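You operate a simulated robot arm through the tools that you are given. There is no shell and no other tool.

Carry out the task below with a simulated robot arm. There is one attempt and no reset: what you move stays moved.

JOB
Free the OAK stop, switch its desk on, press TEST, then LAMP.
Fine: twist the stop button free; one press each; the OAK padlock stays on.
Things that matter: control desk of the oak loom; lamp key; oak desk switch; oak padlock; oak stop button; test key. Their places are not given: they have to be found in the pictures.

The check looks at the end state, three seconds after you hand in, the way a careful person would. Anything else that was tipped, shoved, dropped, spilled or broken makes it a failure.

ROBOT AND FRAMES
A 7-joint arm with a two-finger parallel gripper, fixed in place. Base frame: the origin is at the foot of the arm, x ahead of it, y to its left, z up. Lengths are in m, angles in rad, forces in N, time in s.
Its first joint turns from -2.897 to 2.897 rad. Payload 4.4 kg.
The TCP is the grasp point between the finger pads, 0.023 m short of the fingertips. In the tool frame z runs along the fingers and y along their closing line. Largest opening 0.094 m; finger width 0.038, thickness 0.01; the body of the gripper, 0.054 by 0.096 m, starts 0.039 m behind the TCP.
Orientation is that of the tool frame in the base frame, as a unit quaternion [x, y, z, w]. With the fingers straight down and closing along the base's y, the tool's x points along the base's -x, its y along +y and its z along -z.

CONTROLS
- The arm moves only by the tool servo_tool. Its argument "commands" is a list of rows, each a list of 7 numbers: the shift along the tool's x, y, z in cm, then the turn, a rotation vector about the tool's x, y, z in rad, then the gripper command, from -1 (shut) to 1 (fully open), values between in proportion. In form: [[x, y, z, rx, ry, rz, fingers], ...]. A call has 1 to 20 rows; each row shifts and turns the commanded pose from where the row before left it, along the tool's axes as they then stand. A row lasts 0.2 s, in which the tool goes at most 0.05 m and 0.15 rad; a call with a longer step from one row to the next is refused whole, and so is a gripper value outside its range. A pose out of reach is approached as far as the arm can. The call stops where the force on the tool passes 40 N (or 10 N more than at its start, if that is more) or the arm is blocked; 0.2 s more then pass. Each finger travels about 0.072 m/s and halts on what it meets, pressing with about 33 N; the grip force reading is that of the motor and also rises with nothing between the fingers. The clock runs only during rows and for 0.2 s after the last one: add rows that do not move to give the fingers time. The reply holds the time, the measured pose of the TCP, the force on the tool along the base axes, the opening and the grip force, in the units named above and with some noise, with the torque about the TCP (base axes, N m) and any sound that the robot's microphone picked up.
- Cameras (640 x 400 px; columns grow to the right, rows downward): "scene" is fixed at [0.0441, 0.5024, 1.5464]; the picture's right is [0.14, -0.99, 0.00], its down [-0.68, -0.10, -0.73] and it looks along [0.72, 0.10, -0.68] (base axes); focal length 319 px, centre (320, 200). "wrist" rides on the gripper at [0.086, 0.016, -0.075] in the tool frame; the picture's right is [-0.18, 0.98, 0.00], its down [-0.58, -0.11, -0.81] and it looks along [-0.79, -0.15, 0.59] (tool axes); focal length 243 px, centre (320, 200).
- camera(camera): a new picture of that camera. No time passes.
- measure_at(camera, pixels): for up to 12 pixels [column, row] of the newest picture of that camera ("zoom" is the newest enlarged one), the place [x, y, z] in the base frame of the surface seen there, good to about 0.003 m, but the place of the scene camera against the robot may be out by one fixed shift of up to 0.012 m in any direction. No time passes.
- close_up(camera, box): a new picture of the part [left, top, right, bottom] of that camera's present view, enlarged. No time passes.
- finish_job(): hands the job in; it is judged then, once.

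Unless the task says otherwise, let go and move clear before handing in.

The tools are called after ">>>" as name(argument=value, ...) on one line, values as JSON. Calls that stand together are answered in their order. servo_tool: Moves the arm, as the interface text tells. Its arguments: {"type":"object","properties":{"commands":{"type":"array"}},"required":["commands"]} The other tools are called the same way: camera (camera) takes a picture; measure_at (camera, pixels) gives the place of the surface under pixels of a picture; close_up (camera, box) takes an enlarged picture of a part of a camera's view; finish_job () hands the job in.

At the start:

```text
t: 0.0
tcp_pos: [0.5273, 0.5778, 1.2362]
tool_rot: [-0.001, 1.0, 0.0, 0.001]
force: [0.1, -0.1, 0.0]
ft_torque: [0.01, -0.01, 0.01]
finger_gap: 0.0942
finger_force: 0.2
```

scene: 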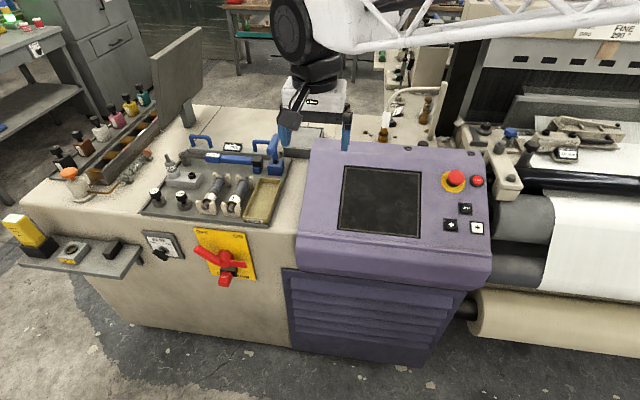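
wrist: 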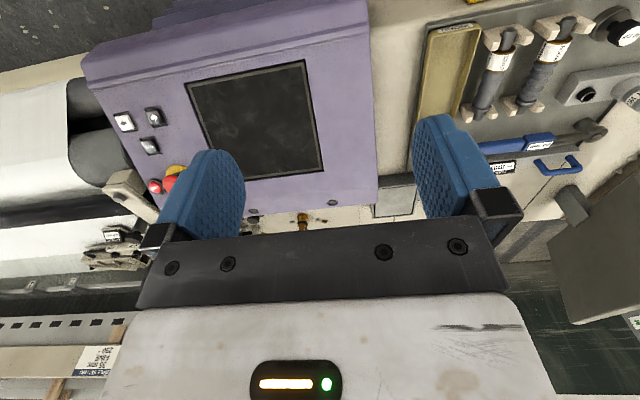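

The scene picture shows a purple desk with a red stop button on a yellow ring (455,178), a small red button (477,181) and three small keys (466,209), (450,225), (477,227); there is also a red/yellow rotary switch (225,265). I'll take enlarged pictures to read the labels.

>>> close_up(camera="scene", box=[420, 150, 500, 250])

>>> close_up(camera="scene", box=[130, 210, 290, 310])

>>> close_up(camera="scene", box=[130, 110, 310, 230])

>>> close_up(camera="scene", box=[0, 60, 170, 280])

>>> close_up(camera="scene", box=[360, 0, 640, 200])

```text
4.00 times, centred on (460, 200) of scene
```

zoom: 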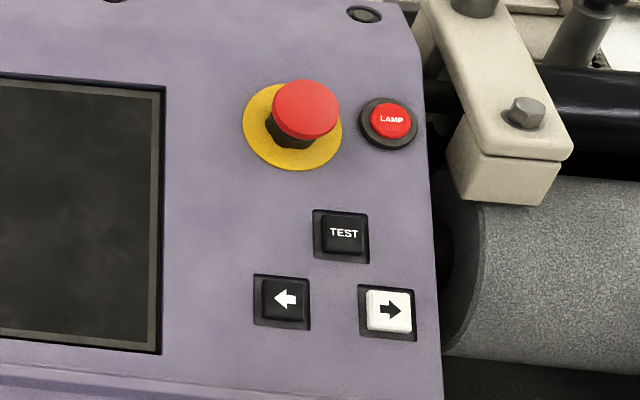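

```text
4.00 times, centred on (210, 260) of scene
```

zoom: 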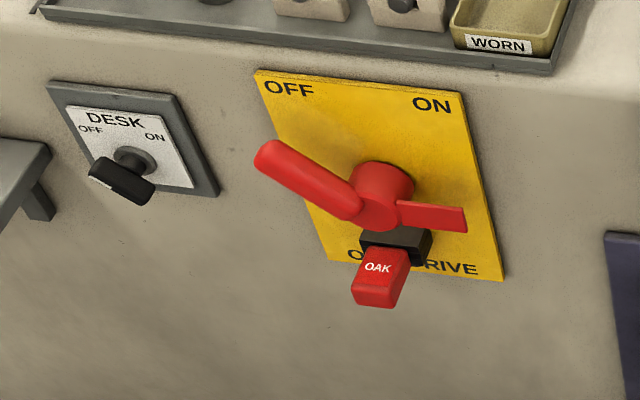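

```text
3.33 times, centred on (220, 170) of scene
```

zoom: 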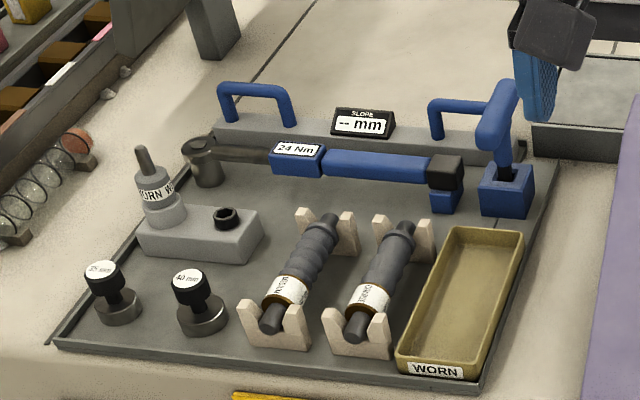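

```text
1.82 times, centred on (85, 170) of scene
```

zoom: 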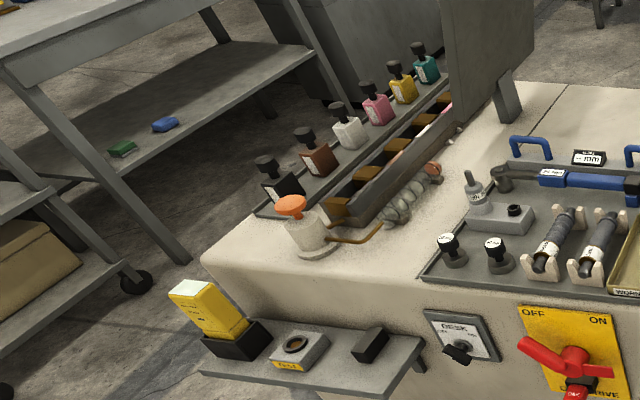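

```text
2.00 times, centred on (500, 100) of scene
```

zoom: 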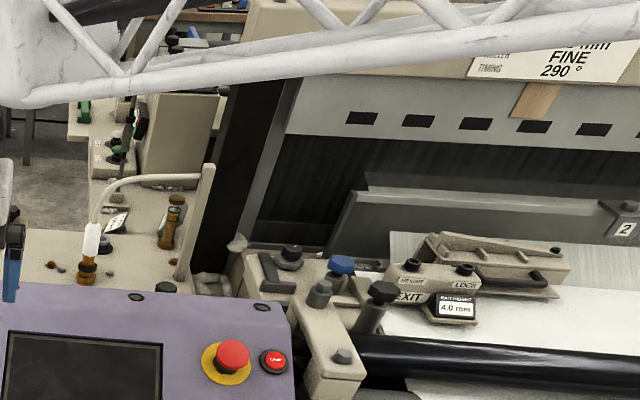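

The key labels are readable: LAMP is the small red button, TEST the upper black key, and the DESK OFF/ON knob sits on the front wall near (160,255) with its handle pointing left toward OFF; the OAK padlock is on the yellow drive switch. Next I measure places for these.

>>> close_up(camera="scene", box=[420, 150, 500, 250])

>>> measure_at(camera="zoom", pixels=[[305, 105], [295, 140], [255, 125], [330, 155], [392, 120], [370, 140], [343, 234], [320, 255], [285, 300], [390, 310], [210, 50], [210, 300]])

>>> measure_at(camera="scene", pixels=[[145, 236], [181, 256], [155, 256], [162, 254], [168, 250], [190, 290], [200, 240], [250, 275], [225, 255], [224, 280], [125, 250], [115, 248]])

```text
4.00 times, centred on (460, 200) of scene
```

zoom: 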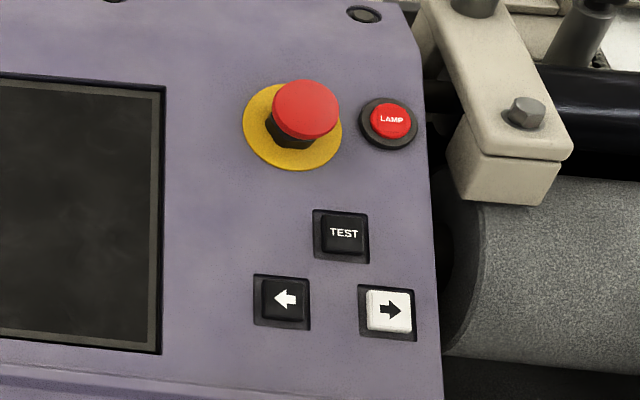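

```text
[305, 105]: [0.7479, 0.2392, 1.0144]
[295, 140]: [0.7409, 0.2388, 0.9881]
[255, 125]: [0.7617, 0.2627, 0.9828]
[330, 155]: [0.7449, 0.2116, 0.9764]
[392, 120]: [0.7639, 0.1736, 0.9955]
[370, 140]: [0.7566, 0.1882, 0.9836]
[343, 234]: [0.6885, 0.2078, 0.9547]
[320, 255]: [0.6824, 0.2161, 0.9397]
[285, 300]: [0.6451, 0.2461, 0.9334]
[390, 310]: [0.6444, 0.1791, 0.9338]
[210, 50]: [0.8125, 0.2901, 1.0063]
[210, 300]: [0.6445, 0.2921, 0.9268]
```

```text
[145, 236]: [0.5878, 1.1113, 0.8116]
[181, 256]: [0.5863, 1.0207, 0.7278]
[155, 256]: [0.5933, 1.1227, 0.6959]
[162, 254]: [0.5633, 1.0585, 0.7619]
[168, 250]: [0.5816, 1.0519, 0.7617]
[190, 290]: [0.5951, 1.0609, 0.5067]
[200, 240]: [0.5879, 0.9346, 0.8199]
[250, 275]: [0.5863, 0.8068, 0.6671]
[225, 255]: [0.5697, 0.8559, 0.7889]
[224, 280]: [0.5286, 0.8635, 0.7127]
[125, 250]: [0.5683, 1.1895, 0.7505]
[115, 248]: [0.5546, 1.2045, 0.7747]
```

The panel slopes about 25° (rising with x), with the stop cap near (0.748,0.239,1.014), and the DESK knob sits on the vertical front wall near (0.57,1.06,0.76). I'll zoom further on the knob and stop button, and check the floor and arm geometry.

>>> close_up(camera="scene", box=[136, 225, 192, 260])

>>> close_up(camera="scene", box=[435, 160, 491, 195])

>>> close_up(camera="wrist", box=[80, 80, 240, 210])

>>> measure_at(camera="scene", pixels=[[60, 350], [560, 380], [300, 30], [310, 75], [600, 30], [480, 25], [380, 275], [300, 340]])

>>> close_up(camera="scene", box=[190, 220, 270, 300])

```text
11.43 times, centred on (164, 242) of scene
```

zoom: 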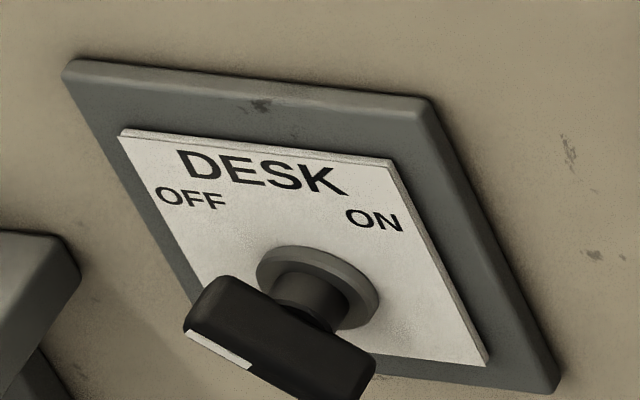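

```text
11.43 times, centred on (463, 178) of scene
```

zoom: 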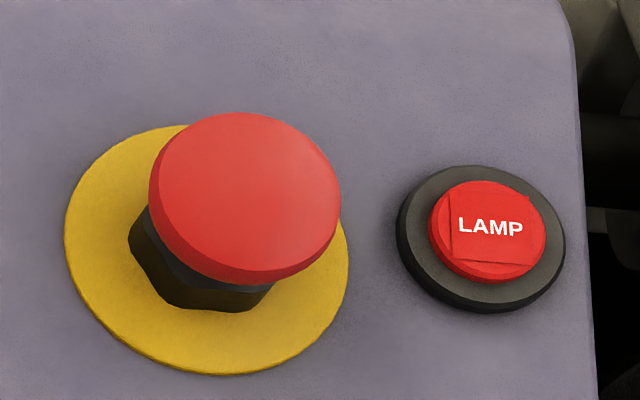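

```text
3.08 times, centred on (160, 145) of wrist
```

zoom: 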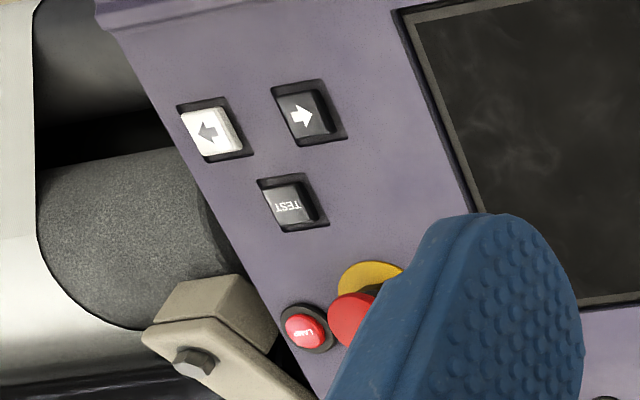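

```text
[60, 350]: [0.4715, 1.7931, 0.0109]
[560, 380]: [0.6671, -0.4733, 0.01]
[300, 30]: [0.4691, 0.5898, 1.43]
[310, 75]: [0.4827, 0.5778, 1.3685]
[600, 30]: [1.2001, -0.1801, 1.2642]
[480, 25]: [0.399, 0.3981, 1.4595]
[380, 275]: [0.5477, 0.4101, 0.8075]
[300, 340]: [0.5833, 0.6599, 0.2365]
```

```text
5.00 times, centred on (230, 260) of scene
```

zoom: 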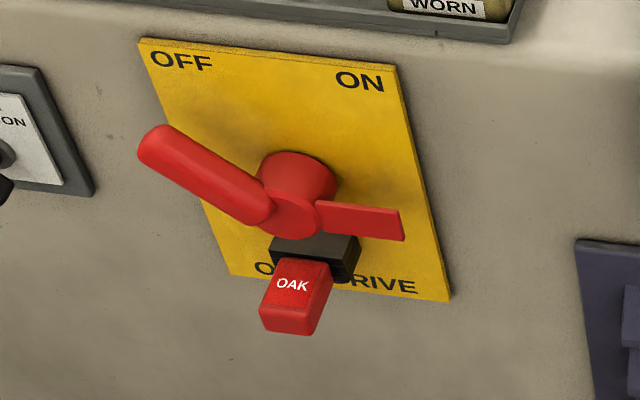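

The stop cap is a mushroom about 45 mm wide on a yellow collar, and the DESK knob is a black bar with a white index at its left (OFF) end. I'll measure the knob more finely plus the nearby shelf edge.

>>> close_up(camera="scene", box=[136, 230, 192, 265])

>>> measure_at(camera="zoom", pixels=[[230, 240], [300, 275], [350, 310], [210, 285], [310, 345], [195, 270], [370, 340], [290, 200], [375, 245], [55, 200], [480, 290], [130, 80]])

>>> measure_at(camera="scene", pixels=[[141, 250], [139, 262], [128, 277], [108, 250], [112, 240], [225, 262], [203, 255], [245, 268], [222, 282], [232, 265]])

```text
11.43 times, centred on (164, 248) of scene
```

zoom: 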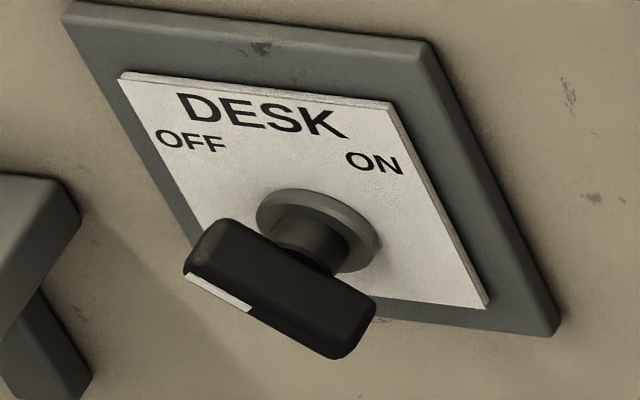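

```text
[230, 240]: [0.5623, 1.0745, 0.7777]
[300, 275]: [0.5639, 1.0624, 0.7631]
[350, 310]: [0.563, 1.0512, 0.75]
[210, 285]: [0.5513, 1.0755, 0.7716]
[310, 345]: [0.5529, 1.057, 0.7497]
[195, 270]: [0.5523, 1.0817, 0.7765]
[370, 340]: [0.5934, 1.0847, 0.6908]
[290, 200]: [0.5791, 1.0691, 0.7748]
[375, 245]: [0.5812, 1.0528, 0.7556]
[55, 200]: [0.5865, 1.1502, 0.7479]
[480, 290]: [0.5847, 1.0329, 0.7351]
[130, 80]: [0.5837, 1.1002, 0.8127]
```

```text
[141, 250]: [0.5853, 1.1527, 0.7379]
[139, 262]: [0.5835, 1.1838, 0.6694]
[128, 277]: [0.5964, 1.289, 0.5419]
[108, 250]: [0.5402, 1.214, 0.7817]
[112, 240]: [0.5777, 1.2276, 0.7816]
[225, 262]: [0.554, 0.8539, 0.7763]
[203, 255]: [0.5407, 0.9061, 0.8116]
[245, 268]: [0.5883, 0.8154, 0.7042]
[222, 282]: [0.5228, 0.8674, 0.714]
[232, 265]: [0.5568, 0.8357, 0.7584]
```

The knob bar runs about 45° up-left, centred near (0.557,1.065,0.763), so ON is a 90° clockwise turn seen from the front. I'll now measure the same desk features in the wrist picture to find the scene camera's shift, plus more panel points for the slope.

>>> close_up(camera="wrist", box=[80, 80, 240, 180])

>>> close_up(camera="scene", box=[330, 140, 490, 240])

>>> measure_at(camera="zoom", pixels=[[60, 110], [70, 375], [360, 390], [370, 200], [30, 250], [400, 60], [550, 60], [620, 200], [620, 350], [480, 350], [200, 60], [440, 250]])

>>> measure_at(camera="wrist", pixels=[[124, 122], [153, 116], [149, 146], [155, 187], [170, 182], [184, 62], [307, 64], [322, 172], [120, 80], [170, 90], [340, 100], [360, 180]])

```text
4.00 times, centred on (160, 130) of wrist
```

zoom: 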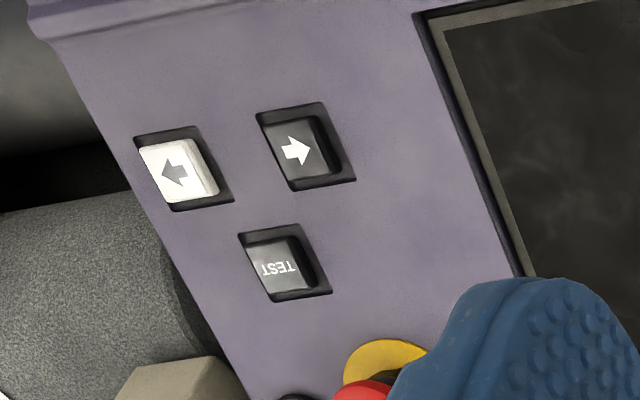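

```text
4.00 times, centred on (410, 190) of scene
```

zoom: 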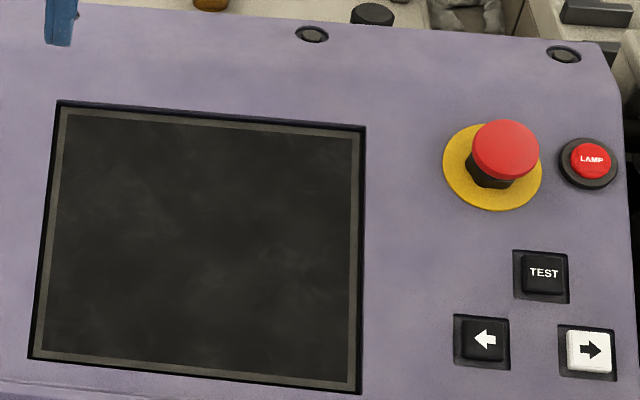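

```text
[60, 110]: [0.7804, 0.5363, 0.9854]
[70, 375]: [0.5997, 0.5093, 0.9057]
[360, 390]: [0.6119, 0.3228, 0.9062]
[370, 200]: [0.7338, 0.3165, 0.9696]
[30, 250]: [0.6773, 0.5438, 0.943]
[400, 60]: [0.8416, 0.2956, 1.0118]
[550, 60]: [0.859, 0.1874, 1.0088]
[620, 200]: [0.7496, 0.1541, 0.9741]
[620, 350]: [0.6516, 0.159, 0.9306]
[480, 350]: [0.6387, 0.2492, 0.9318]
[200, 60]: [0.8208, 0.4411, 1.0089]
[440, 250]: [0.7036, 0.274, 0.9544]
```

```text
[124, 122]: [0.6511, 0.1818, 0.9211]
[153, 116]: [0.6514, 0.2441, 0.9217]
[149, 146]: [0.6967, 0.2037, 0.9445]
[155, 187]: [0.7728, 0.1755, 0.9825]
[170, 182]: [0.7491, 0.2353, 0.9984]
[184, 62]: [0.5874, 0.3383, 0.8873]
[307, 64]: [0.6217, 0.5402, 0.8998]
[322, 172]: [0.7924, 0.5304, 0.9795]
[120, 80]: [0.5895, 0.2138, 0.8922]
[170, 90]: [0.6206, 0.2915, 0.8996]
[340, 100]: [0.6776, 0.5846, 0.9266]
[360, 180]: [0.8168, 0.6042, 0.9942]
```

Comparing the two cameras, the scene camera is off by about (+0.0075, 0, −0.012), so the stop's axis meets the panel near (0.770,0.239,0.972) with a slope of about 25.7°. I'll move over the button at a standoff, then tilt the tool to the panel normal.

>>> servo_tool(commands=[[-1.98, -3.77, 1.43, 0, 0, 0, 1], [-1.98, -3.77, 1.43, 0, 0, 0, 1], [-1.98, -3.77, 1.43, 0, 0, 0, 1], [-1.98, -3.77, 1.43, 0, 0, 0, 1], [-1.98, -3.77, 1.43, 0, 0, 0, 1], [-1.98, -3.77, 1.43, 0, 0, 0, 1], [-1.98, -3.77, 1.43, 0, 0, 0, 1], [-1.98, -3.77, 1.43, 0, 0, 0, 1], [-1.98, -3.77, 1.43, 0, 0, 0, 1], [0, 0, 0, 0, -0.1495, 0, 1], [0, 0, 0, 0, -0.1495, 0, 1], [0, 0, 0, 0, -0.1495, 0, 1], [0, 0, 0, 0, 0, 0, 1]])

>>> camera(camera="wrist")

>>> camera(camera="scene")

```text
t: 2.8
tcp_pos: [0.7062, 0.2372, 1.1074]
tool_rot: [0.0, 0.975, 0.001, 0.222]
force: [-0.7, -0.3, 0.0]
ft_torque: [-0.03, 0.01, 0.01]
finger_gap: 0.0937
finger_force: 0.0
```

```text
taken
```

wrist: 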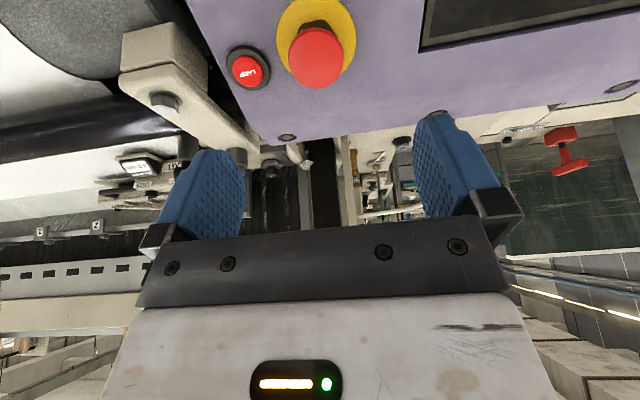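

```text
taken
```

scene: 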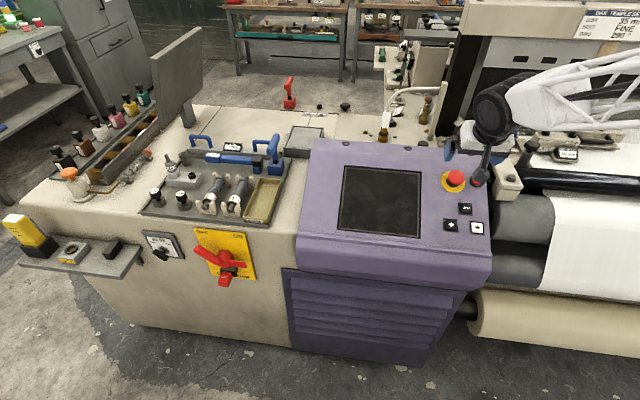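

The wrist picture now shows the stop at (318,55) and LAMP at (247,68), cleanly framed ahead of the fingers. I'll enlarge and measure them.

>>> close_up(camera="wrist", box=[215, 0, 375, 100])

>>> measure_at(camera="zoom", pixels=[[410, 230], [310, 230], [505, 230], [410, 330], [410, 120], [270, 60], [535, 60], [130, 280], [90, 280], [150, 180], [600, 300], [300, 400]])

>>> close_up(camera="scene", box=[420, 130, 520, 240])

```text
4.00 times, centred on (295, 50) of wrist
```

zoom: 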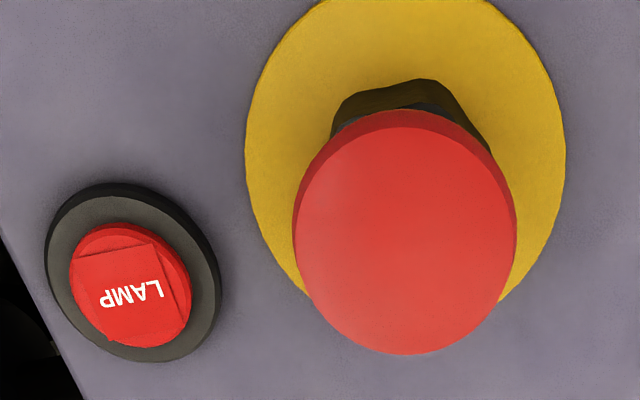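

```text
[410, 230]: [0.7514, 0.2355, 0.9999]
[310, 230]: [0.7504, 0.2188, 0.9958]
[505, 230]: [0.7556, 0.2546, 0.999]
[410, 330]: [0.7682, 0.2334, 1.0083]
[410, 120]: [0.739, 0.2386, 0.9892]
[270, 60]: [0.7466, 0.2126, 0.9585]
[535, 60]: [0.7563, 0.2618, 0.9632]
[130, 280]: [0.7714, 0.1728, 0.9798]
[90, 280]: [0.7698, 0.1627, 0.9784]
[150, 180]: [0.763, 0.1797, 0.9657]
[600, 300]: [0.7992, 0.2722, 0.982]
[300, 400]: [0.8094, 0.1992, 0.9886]
```

```text
3.64 times, centred on (470, 185) of scene
```

zoom: 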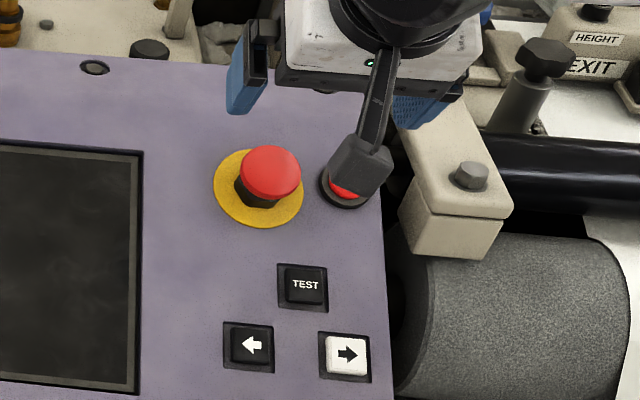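

The cap's top centre reads about (0.754,0.2365,1.000), diameter ~41 mm, LAMP ring edge ~45 mm from the stop axis. I'll narrow the fingers to about 60 mm and come down part way along the normal, then check.

>>> servo_tool(commands=[[0.35, -0.07, 1.0, 0, 0, 0, 0.28], [0, 0, 2.0, 0, 0, 0, 0.28], [0, 0, 2.0, 0, 0, 0, 0.28], [0, 0, 2.0, 0, 0, 0, 0.28], [0, 0, 0, 0, 0, 0, 0.28]])

>>> camera(camera="wrist")

>>> close_up(camera="scene", box=[420, 130, 520, 240])

```text
t: 4.0
tcp_pos: [0.7331, 0.236, 1.0425]
tool_rot: [0.001, 0.975, 0.0, 0.223]
force: [0.0, 0.7, -0.5]
ft_torque: [-0.03, 0.0, 0.01]
finger_gap: 0.06
finger_force: 0.1
```

```text
taken
```

wrist: 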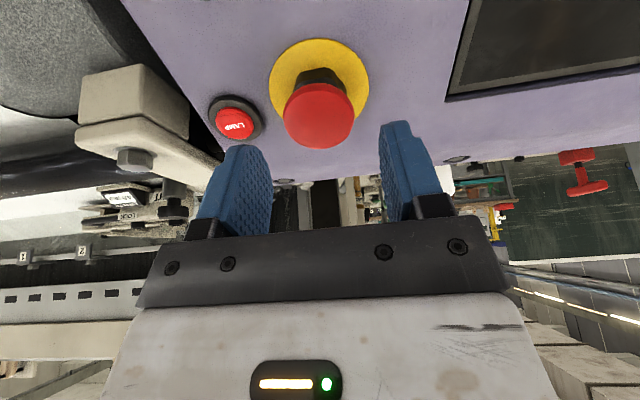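

```text
3.64 times, centred on (470, 185) of scene
```

zoom: 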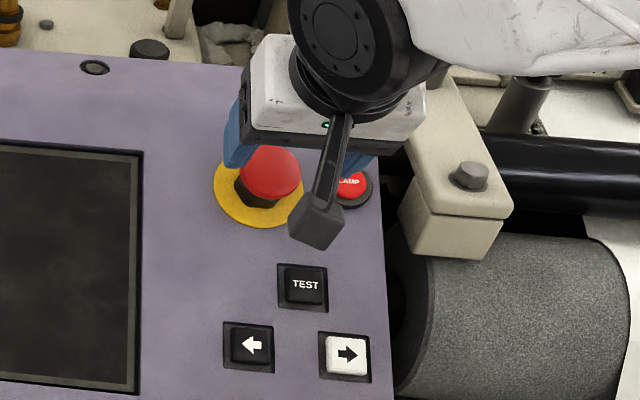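

The fingers (60 mm apart) sit either side of the cap in the wrist view, with the cap at (319,113). I'll measure the cap again from this nearer view before the final descent.

>>> close_up(camera="wrist", box=[200, 30, 400, 155])

>>> measure_at(camera="zoom", pixels=[[380, 280], [280, 280], [485, 280], [380, 365], [380, 200], [240, 180], [520, 180], [115, 300], [60, 300], [165, 250], [600, 340], [340, 150]])

```text
3.20 times, centred on (300, 92) of wrist
```

zoom: 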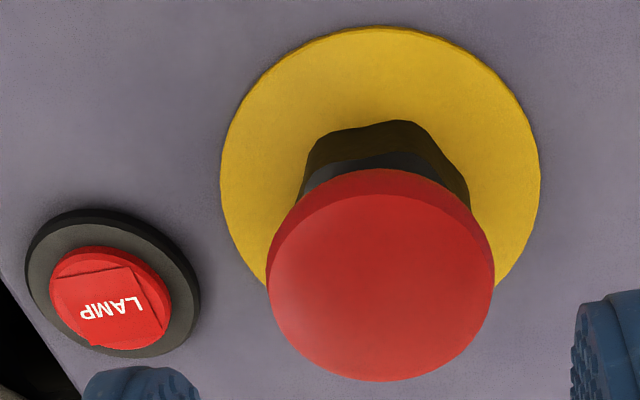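

```text
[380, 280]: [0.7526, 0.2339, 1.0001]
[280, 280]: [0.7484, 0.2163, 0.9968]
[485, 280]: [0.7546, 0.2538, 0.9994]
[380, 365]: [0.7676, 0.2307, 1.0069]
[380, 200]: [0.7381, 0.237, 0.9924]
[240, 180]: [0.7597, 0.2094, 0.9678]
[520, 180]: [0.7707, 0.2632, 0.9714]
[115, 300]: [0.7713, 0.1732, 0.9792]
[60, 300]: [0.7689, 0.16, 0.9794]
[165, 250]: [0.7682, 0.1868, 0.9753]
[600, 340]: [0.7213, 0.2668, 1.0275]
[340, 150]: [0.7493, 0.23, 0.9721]
```

The cap's top centre is 46.9 mm straight ahead of the TCP and centred in x and y to about 1 mm. I'll descend 49.5 mm, so the pads cover the cap while the fingertips stay about 9 mm off the panel, then look before closing.

>>> servo_tool(commands=[[0, -0.1, 1.25, 0, 0, 0, 0.28], [0, 0, 1.25, 0, 0, 0, 0.28], [0, 0, 1.25, 0, 0, 0, 0.28], [0, 0, 1.2, 0, 0, 0, 0.28], [0, 0, 0, 0, 0, 0, 0.28]])

>>> camera(camera="wrist")

>>> close_up(camera="scene", box=[420, 130, 520, 240])

```text
t: 5.2
tcp_pos: [0.7557, 0.2351, 0.9966]
tool_rot: [0.0, 0.975, 0.0, 0.223]
force: [0.2, 0.5, -0.3]
ft_torque: [-0.02, -0.02, 0.01]
finger_gap: 0.06
finger_force: 0.1
```

```text
taken
```

wrist: 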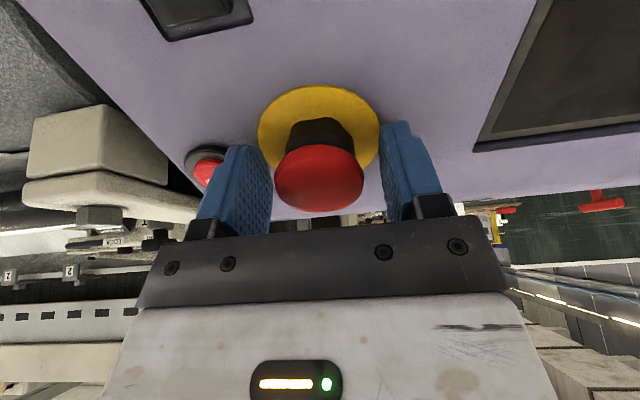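

```text
3.64 times, centred on (470, 185) of scene
```

zoom: 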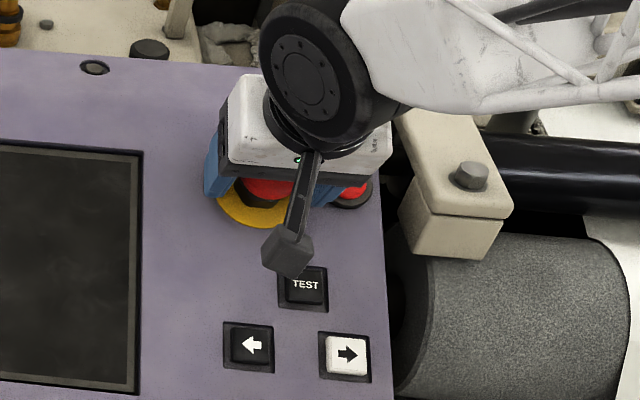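

The cap sits between the fingers at (320,178) with room each side and no contact force. I'll close on it.

>>> servo_tool(commands=[[0, 0, 0, 0, 0, 0, 0.0], [0, 0, 0, 0, 0, 0, -0.3], [0, 0, 0, 0, 0, 0, -0.5], [0, 0, 0, 0, 0, 0, -0.5]])

>>> close_up(camera="wrist", box=[200, 50, 440, 220])

```text
t: 6.2
tcp_pos: [0.7554, 0.2341, 0.9975]
tool_rot: [0.001, 0.975, 0.0, 0.222]
force: [2.5, -17.7, 0.8]
ft_torque: [-0.06, -0.03, -0.03]
finger_gap: 0.0419
finger_force: 44.9
```

```text
2.35 times, centred on (320, 135) of wrist
```

zoom: 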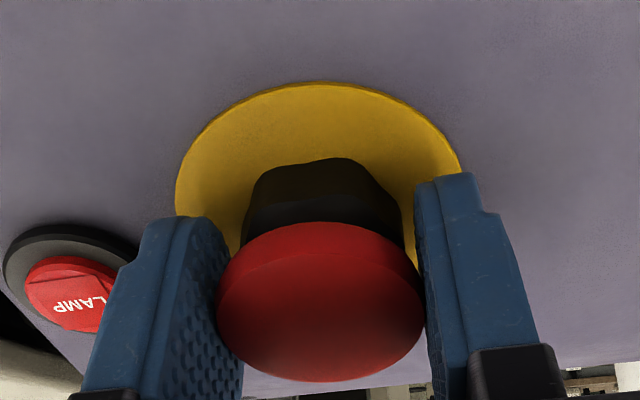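

The grip closed on a 42 mm cap, with an 18 N sideways reading that says I'm slightly off to +y. I'll shift 1.2 mm toward −y to relax it, then begin twisting clockwise in steps.

>>> servo_tool(commands=[[0, -0.12, 0, 0, 0, 0, -0.5], [0, 0, 0, 0, 0, 0, -0.5]])

```text
t: 6.8
tcp_pos: [0.7554, 0.2347, 0.9981]
tool_rot: [0.0, 0.975, 0.0, 0.223]
force: [14.8, -6.1, -1.2]
ft_torque: [-0.09, -0.06, -0.05]
finger_gap: 0.0418
finger_force: 45.0
```

The y force dropped to −6 N but x reads +15 N; I'll hold a moment to see if that is settled before twisting.

>>> servo_tool(commands=[[0, 0, 0, 0, 0, 0, -0.5], [0, 0, 0, 0, 0, 0, -0.5]])

```text
t: 7.4
tcp_pos: [0.756, 0.2348, 0.9981]
tool_rot: [0.0, 0.975, 0.0, 0.223]
force: [18.6, -0.1, 0.3]
ft_torque: [-0.07, -0.09, -0.07]
finger_gap: 0.0415
finger_force: 45.2
```

A steady ~+18 N along base x remains, mostly up the slope. I'll shift about 1.2 mm up-slope (tool −x) to unload it.

>>> servo_tool(commands=[[-0.12, 0, 0, 0, 0, 0, -0.5], [0, 0, 0, 0, 0, 0, -0.5]])

```text
t: 8.0
tcp_pos: [0.756, 0.2344, 0.9979]
tool_rot: [-0.001, 0.975, 0.0, 0.222]
force: [8.8, 0.6, -1.3]
ft_torque: [0.13, -0.01, 0.06]
finger_gap: 0.0415
finger_force: 45.0
```

The force fell to 9 N. I'll start the clockwise twist: 0.4 rad in small steps, then read.

>>> servo_tool(commands=[[0, 0, 0, 0, 0, 0.1, -0.5], [0, 0, 0, 0, 0, 0.1, -0.5], [0, 0, 0, 0, 0, 0.1, -0.5], [0, 0, 0, 0, 0, 0.1, -0.5], [0, 0, 0, 0, 0, 0, -0.5]])

>>> close_up(camera="wrist", box=[200, 50, 440, 220])

```text
t: 9.2
tcp_pos: [0.7547, 0.2354, 0.9977]
tool_rot: [0.194, 0.956, 0.045, 0.217]
force: [-7.4, 20.1, -1.5]
ft_torque: [-0.03, 0.1, 0.06]
finger_gap: 0.0417
finger_force: 45.0
```

```text
2.35 times, centred on (320, 135) of wrist
```

zoom: 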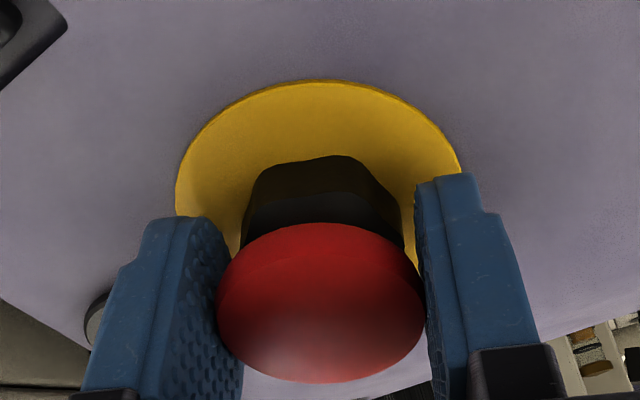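

The button turned with the gripper (no torque build-up, ~0.1 N m), with a 20 N sideways load from a small axis offset. I'll trim the position along the load and twist on another 0.4 rad.

>>> servo_tool(commands=[[0.1, 0.13, 0, 0, 0, 0, -0.5], [0, 0, 0, 0, 0, 0.1, -0.5], [0, 0, 0, 0, 0, 0.1, -0.5], [0, 0, 0, 0, 0, 0.1, -0.5], [0, 0, 0, 0, 0, 0.1, -0.5], [0, 0, 0, 0, 0, 0, -0.5]])

>>> close_up(camera="wrist", box=[200, 50, 440, 220])

>>> close_up(camera="scene", box=[420, 130, 520, 240])

```text
t: 10.6
tcp_pos: [0.7546, 0.2358, 0.9966]
tool_rot: [0.38, 0.898, 0.086, 0.204]
force: [-9.1, -9.3, -2.6]
ft_torque: [-0.27, 0.1, 0.4]
finger_gap: 0.0416
finger_force: 44.9
```

```text
2.35 times, centred on (320, 135) of wrist
```

zoom: 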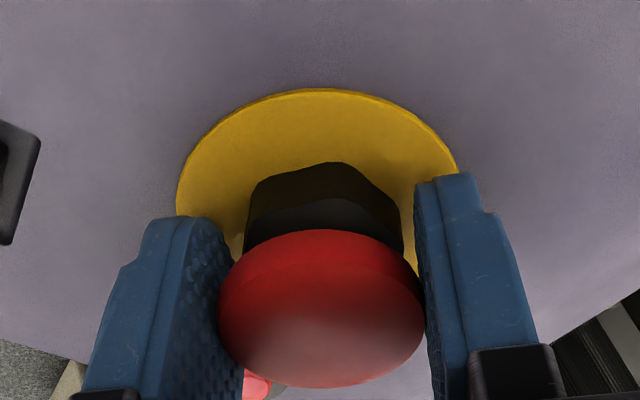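

```text
3.64 times, centred on (470, 185) of scene
```

zoom: 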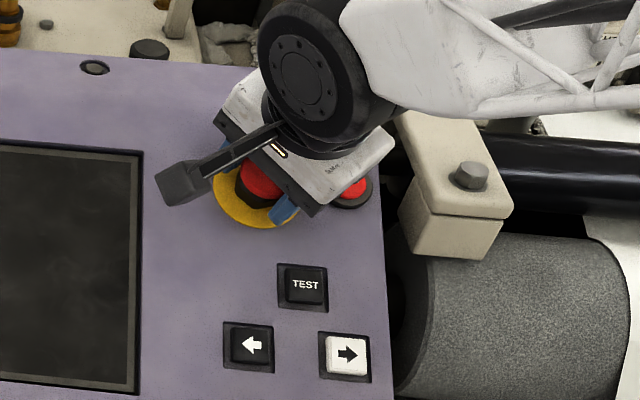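

A resisting torque of about 0.5 N m about the twist axis appeared at ~0.8 rad, so the spring/stop is engaged. I'll twist on gently by 0.2 rad and watch for a click or release.

>>> servo_tool(commands=[[0, 0, 0, 0, 0, 0.07, -0.5], [0, 0, 0, 0, 0, 0.07, -0.5], [0, 0, 0, 0, 0, 0.06, -0.5], [0, 0, 0, 0, 0, 0, -0.5]])

>>> close_up(camera="wrist", box=[200, 50, 440, 220])

```text
t: 11.6
tcp_pos: [0.7549, 0.2362, 0.9974]
tool_rot: [0.467, 0.855, 0.108, 0.195]
force: [-8.1, -10.2, -1.8]
ft_torque: [-0.25, -0.02, 0.34]
finger_gap: 0.04
finger_force: 45.1
```

```text
2.35 times, centred on (320, 135) of wrist
```

zoom: 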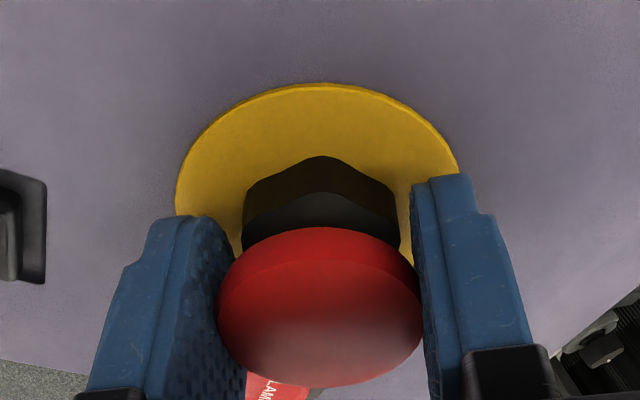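

The collar rotated with the grip for about 0.75 rad and then the fingers began to slip (gap 0.0416→0.0400), so the button reached its end of twist. I'll open to 58 mm and see whether the cap has come out.

>>> servo_tool(commands=[[0, 0, 0, 0, 0, 0, 0.0], [0, 0, 0, 0, 0, 0, 0.24], [0, 0, 0, 0, 0, 0, 0.24]])

>>> close_up(camera="wrist", box=[200, 50, 440, 220])

>>> measure_at(camera="zoom", pixels=[[320, 300], [320, 370], [320, 250], [250, 310], [390, 310], [320, 110], [320, 40]])

>>> close_up(camera="scene", box=[420, 130, 520, 240])

```text
t: 12.4
tcp_pos: [0.756, 0.2367, 0.9997]
tool_rot: [0.467, 0.856, 0.107, 0.196]
force: [-0.8, 0.3, -0.8]
ft_torque: [0.0, 0.01, 0.0]
finger_gap: 0.0582
finger_force: 0.2
```

```text
2.35 times, centred on (320, 135) of wrist
```

zoom: 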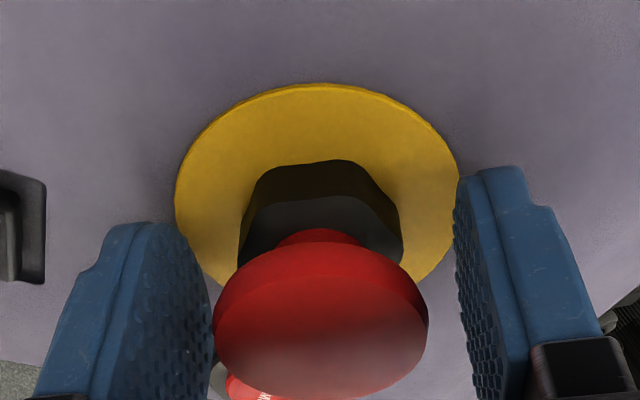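

```text
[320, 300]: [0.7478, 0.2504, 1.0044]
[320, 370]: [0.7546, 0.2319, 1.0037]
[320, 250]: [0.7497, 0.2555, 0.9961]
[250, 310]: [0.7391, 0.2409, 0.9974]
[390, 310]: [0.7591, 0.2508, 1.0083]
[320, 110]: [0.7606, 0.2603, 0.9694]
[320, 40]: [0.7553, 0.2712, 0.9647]
```

```text
3.64 times, centred on (470, 185) of scene
```

zoom: 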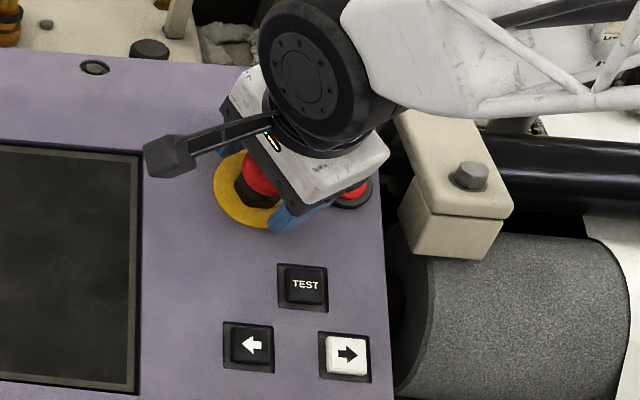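

A red neck is now visible between the cap and the collar at (320,238) in the close-up: the stop has popped out. I'll back straight off along the tool axis by 12 cm and turn the wrist back.

>>> servo_tool(commands=[[0, 0, -1.5, 0, 0, 0, 0.24], [0, 0, -2.5, 0, 0, 0, 0.24], [0, 0, -4.0, 0, 0, 0, 0.24], [0, 0, -4.0, 0, 0, 0, 0.24], [0, 0, 0, 0, 0, -0.14, 0.24], [0, 0, 0, 0, 0, -0.14, 0.24], [0, 0, 0, 0, 0, -0.14, 0.24], [0, 0, 0, 0, 0, -0.14, 0.24], [0, 0, 0, 0, 0, -0.14, 0.24], [0, 0, 0, 0, 0, -0.15, 0.24], [0, 0, 0, 0, 0, -0.15, 0.24], [0, 0, 0, 0, 0, 0, 0.24]])

>>> camera(camera="wrist")

>>> close_up(camera="scene", box=[420, 130, 520, 240])

>>> close_up(camera="wrist", box=[215, 0, 375, 100])

```text
t: 15.0
tcp_pos: [0.703, 0.2357, 1.1055]
tool_rot: [0.0, 0.975, 0.0, 0.222]
force: [-0.5, 0.2, 0.0]
ft_torque: [0.0, 0.02, 0.01]
finger_gap: 0.0582
finger_force: 0.0
```

```text
taken
```

wrist: 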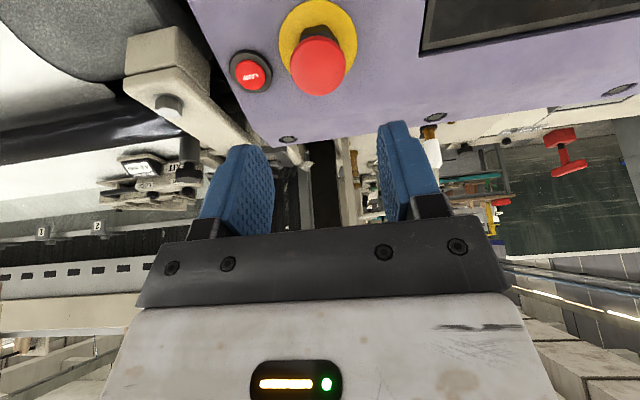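

```text
3.64 times, centred on (470, 185) of scene
```

zoom: 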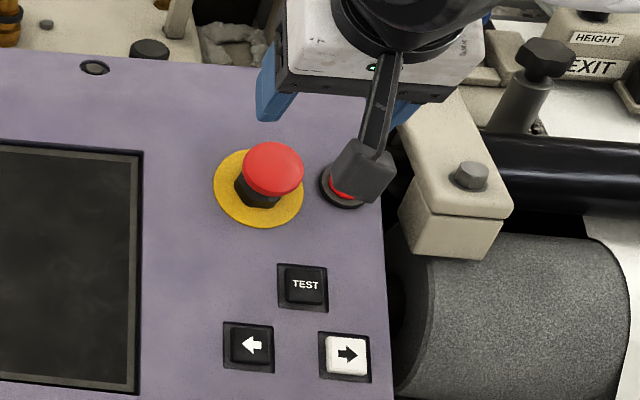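

```text
4.00 times, centred on (295, 50) of wrist
```

zoom: 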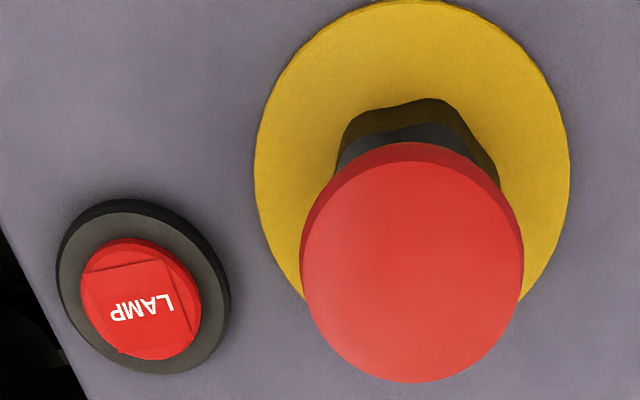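

The stop is clearly standing out now in both views. Next is the DESK switch: I'll draw back from the panel toward the robot and to +y, then tilt the tool to point horizontally along +x.

>>> servo_tool(commands=[[2.263, 3.333, -1.7, 0, 0, 0, 0.24], [2.263, 3.333, -1.7, 0, 0, 0, 0.24], [2.263, 3.333, -1.7, 0, 0, 0, 0.24], [2.263, 3.333, -1.7, 0, 0, 0, 0.24], [2.263, 3.333, -1.7, 0, 0, 0, 0.24], [2.263, 3.333, -1.7, 0, 0, 0, 0.24], [2.263, 3.333, -1.7, 0, 0, 0, 0.24], [2.263, 3.333, -1.7, 0, 0, 0, 0.24], [2.263, 3.333, -1.7, 0, 0, 0, 0.24], [0, 0, 0, 0, -0.1404, 0, 0.24], [0, 0, 0, 0, -0.1404, 0, 0.24], [0, 0, 0, 0, -0.1404, 0, 0.24], [0, 0, 0, 0, -0.1404, 0, 0.24], [0, 0, 0, 0, -0.1404, 0, 0.24], [0, 0, 0, 0, -0.1404, 0, 0.24], [0, 0, 0, 0, -0.1404, 0, 0.24], [0, 0, 0, 0, -0.1404, 0, 0.24], [0, 0, 0, 0, 0, 0, 0.24]])

>>> camera(camera="scene")

>>> camera(camera="wrist")

```text
t: 18.8
tcp_pos: [0.4536, 0.5362, 1.1553]
tool_rot: [0.0, 0.707, 0.0, 0.708]
force: [-0.1, 0.5, 0.7]
ft_torque: [-0.02, 0.0, 0.0]
finger_gap: 0.058
finger_force: 0.0
```

```text
taken
```

scene: 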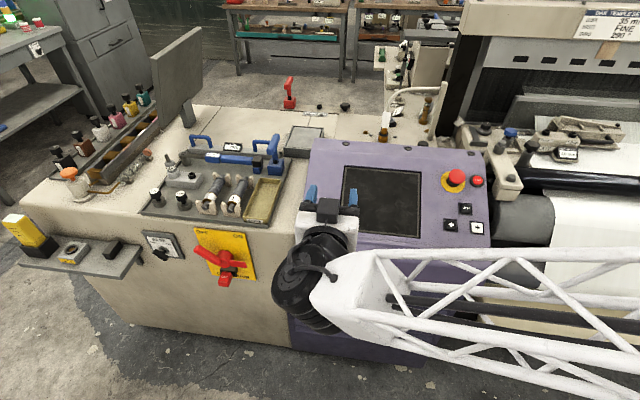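

```text
taken
```

wrist: 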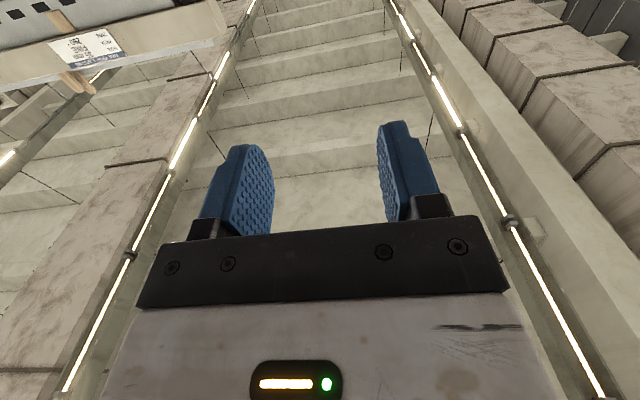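

The arm follows well with the tool horizontal. Before going to the switch I'll measure the shelf beside it, since the wrist camera will hang near it during the turn.

>>> close_up(camera="scene", box=[0, 210, 176, 320])

>>> measure_at(camera="zoom", pixels=[[505, 115], [500, 135], [440, 240], [430, 255], [520, 180], [515, 200], [60, 180], [60, 200], [410, 165], [385, 150], [470, 170], [350, 225]])

```text
3.64 times, centred on (88, 265) of scene
```

zoom: 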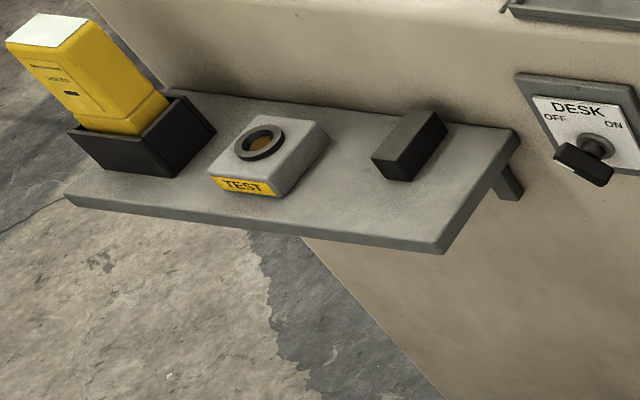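

```text
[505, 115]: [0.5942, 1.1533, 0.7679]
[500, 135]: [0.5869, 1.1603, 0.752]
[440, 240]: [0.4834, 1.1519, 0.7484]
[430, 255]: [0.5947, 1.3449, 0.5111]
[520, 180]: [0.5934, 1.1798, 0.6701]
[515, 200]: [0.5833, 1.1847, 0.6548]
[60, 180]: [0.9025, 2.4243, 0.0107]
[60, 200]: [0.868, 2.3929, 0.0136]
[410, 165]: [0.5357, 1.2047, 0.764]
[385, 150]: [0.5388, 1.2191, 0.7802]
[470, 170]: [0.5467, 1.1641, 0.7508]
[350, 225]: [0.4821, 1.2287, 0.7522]
```

The shelf edge is at y≈1.152 and z≈0.74, so I want the wrist camera to stay on the right side of the knob; I'll grip the bar by its ends, starting with the tool rolled −135°. First I move toward the switch, keeping well in front of the machine.

>>> servo_tool(commands=[[2.69, 3.53, -0.36, 0, 0, 0, 0.24], [2.69, 3.53, -0.36, 0, 0, 0, 0.24], [2.69, 3.53, -0.36, 0, 0, 0, 0.24], [2.69, 3.53, -0.36, 0, 0, 0, 0.24], [2.69, 3.53, -0.36, 0, 0, 0, 0.24], [2.69, 3.53, -0.36, 0, 0, 0, 0.24], [2.69, 3.53, -0.36, 0, 0, 0, 0.24], [2.69, 3.53, -0.36, 0, 0, 0, 0.24], [0, 0, 0, 0, 0, 0, 0.24]])

>>> camera(camera="scene")

```text
t: 20.8
tcp_pos: [0.4254, 0.8197, 0.9396]
tool_rot: [0.001, 0.707, -0.001, 0.707]
force: [0.1, -0.3, 0.2]
ft_torque: [0.01, 0.02, 0.0]
finger_gap: 0.0582
finger_force: 0.1
```

```text
taken
```

scene: 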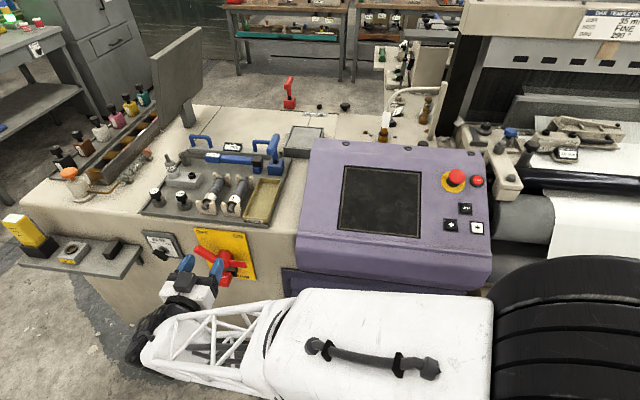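

Tracking is good at (0.425,0.820,0.940). I'll continue to the pre-grasp point in front of the knob.

>>> servo_tool(commands=[[2.7, 3.5, -0.36, 0, 0, 0, 0.24], [2.7, 3.5, -0.36, 0, 0, 0, 0.24], [2.7, 3.5, -0.36, 0, 0, 0, 0.24], [2.7, 3.5, -0.36, 0, 0, 0, 0.24], [2.7, 3.5, -0.36, 0, 0, 0, 0.24], [2.7, 3.5, -0.36, 0, 0, 0, 0.24], [2.7, 3.5, -0.36, 0, 0, 0, 0.24], [0, 0, 0, 0, 0, 0, 0.24]])

>>> camera(camera="scene")

>>> camera(camera="wrist")

```text
t: 22.6
tcp_pos: [0.403, 1.0635, 0.754]
tool_rot: [0.001, 0.707, -0.001, 0.708]
force: [-0.4, 0.8, 0.9]
ft_torque: [-0.01, 0.02, 0.01]
finger_gap: 0.0583
finger_force: 0.1
```

```text
taken
```

scene: 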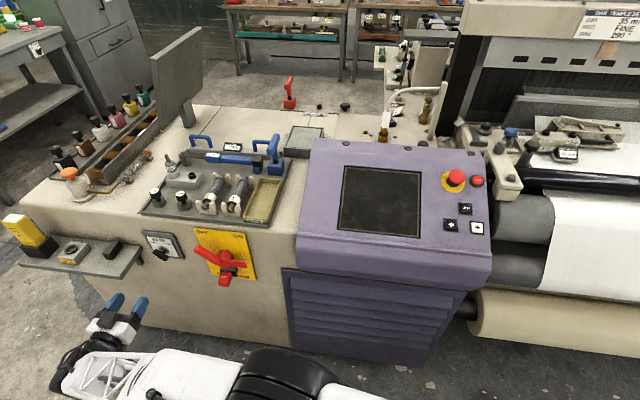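

```text
taken
```

wrist: 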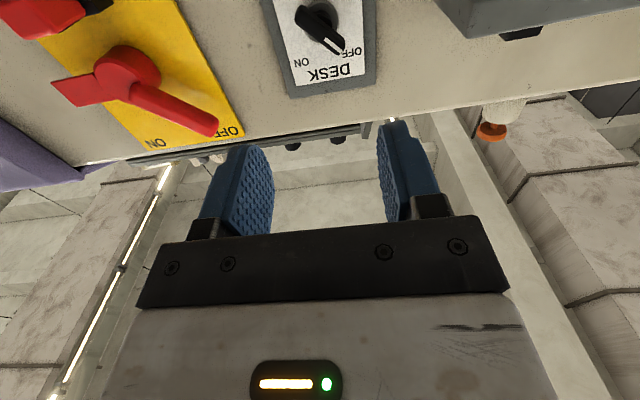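

The arm reaches the pre-grasp point, and the wrist view shows the DESK knob (upside down) at (320,28) with its white index toward OFF. I'll enlarge and measure the bar.

>>> close_up(camera="wrist", box=[250, 0, 390, 100])

>>> measure_at(camera="zoom", pixels=[[270, 60], [330, 130], [410, 220], [230, 40], [425, 235], [300, 60], [260, 90], [380, 150], [150, 100], [500, 100], [180, 350], [540, 330]])

```text
4.00 times, centred on (320, 50) of wrist
```

zoom: 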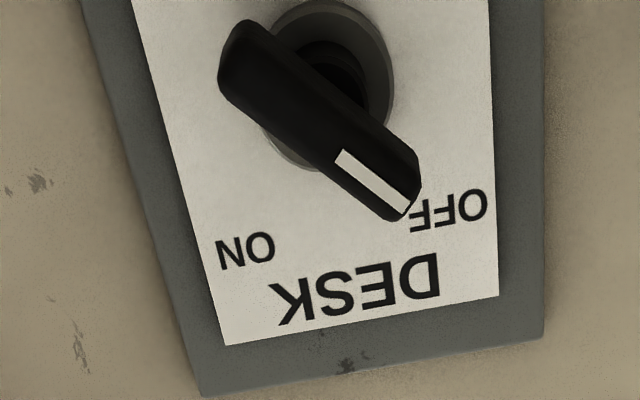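

```text
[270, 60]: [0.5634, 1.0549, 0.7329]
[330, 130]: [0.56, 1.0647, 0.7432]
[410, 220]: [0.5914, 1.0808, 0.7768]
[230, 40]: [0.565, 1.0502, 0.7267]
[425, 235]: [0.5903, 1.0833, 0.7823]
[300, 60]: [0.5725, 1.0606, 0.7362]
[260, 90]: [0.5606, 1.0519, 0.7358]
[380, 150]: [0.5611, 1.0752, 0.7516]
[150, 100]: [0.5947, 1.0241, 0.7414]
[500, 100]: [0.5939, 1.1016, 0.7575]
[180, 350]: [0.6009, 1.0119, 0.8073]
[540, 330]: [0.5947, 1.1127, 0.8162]
```

The bar's front face is near x=0.560. I'll measure a few more points along it to get its exact centre and direction.

>>> measure_at(camera="zoom", pixels=[[375, 180], [245, 92], [400, 208], [310, 120], [228, 88], [385, 170], [345, 170], [290, 115], [405, 165], [350, 60], [380, 60], [275, 140]])

>>> close_up(camera="wrist", box=[290, 0, 354, 60])

```text
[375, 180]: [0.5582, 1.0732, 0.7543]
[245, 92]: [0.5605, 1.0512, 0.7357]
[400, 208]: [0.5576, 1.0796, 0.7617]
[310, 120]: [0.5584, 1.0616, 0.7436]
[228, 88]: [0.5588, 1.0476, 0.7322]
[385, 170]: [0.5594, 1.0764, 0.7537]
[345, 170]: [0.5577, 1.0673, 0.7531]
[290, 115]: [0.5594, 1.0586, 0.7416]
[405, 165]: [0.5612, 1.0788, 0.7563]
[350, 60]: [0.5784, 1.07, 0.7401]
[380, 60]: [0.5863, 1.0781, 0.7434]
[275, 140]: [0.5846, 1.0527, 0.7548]
```

```text
6.67 times, centred on (322, 30) of wrist
```

zoom: 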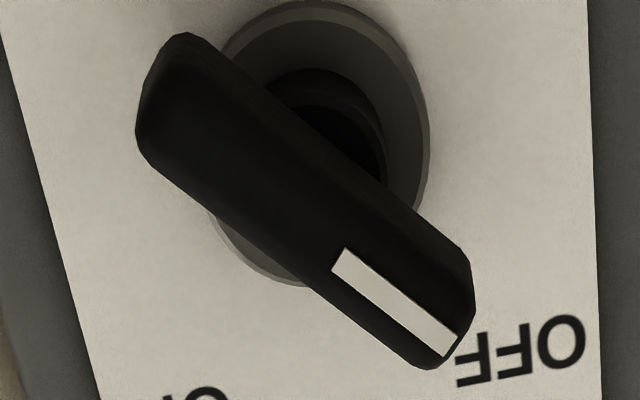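

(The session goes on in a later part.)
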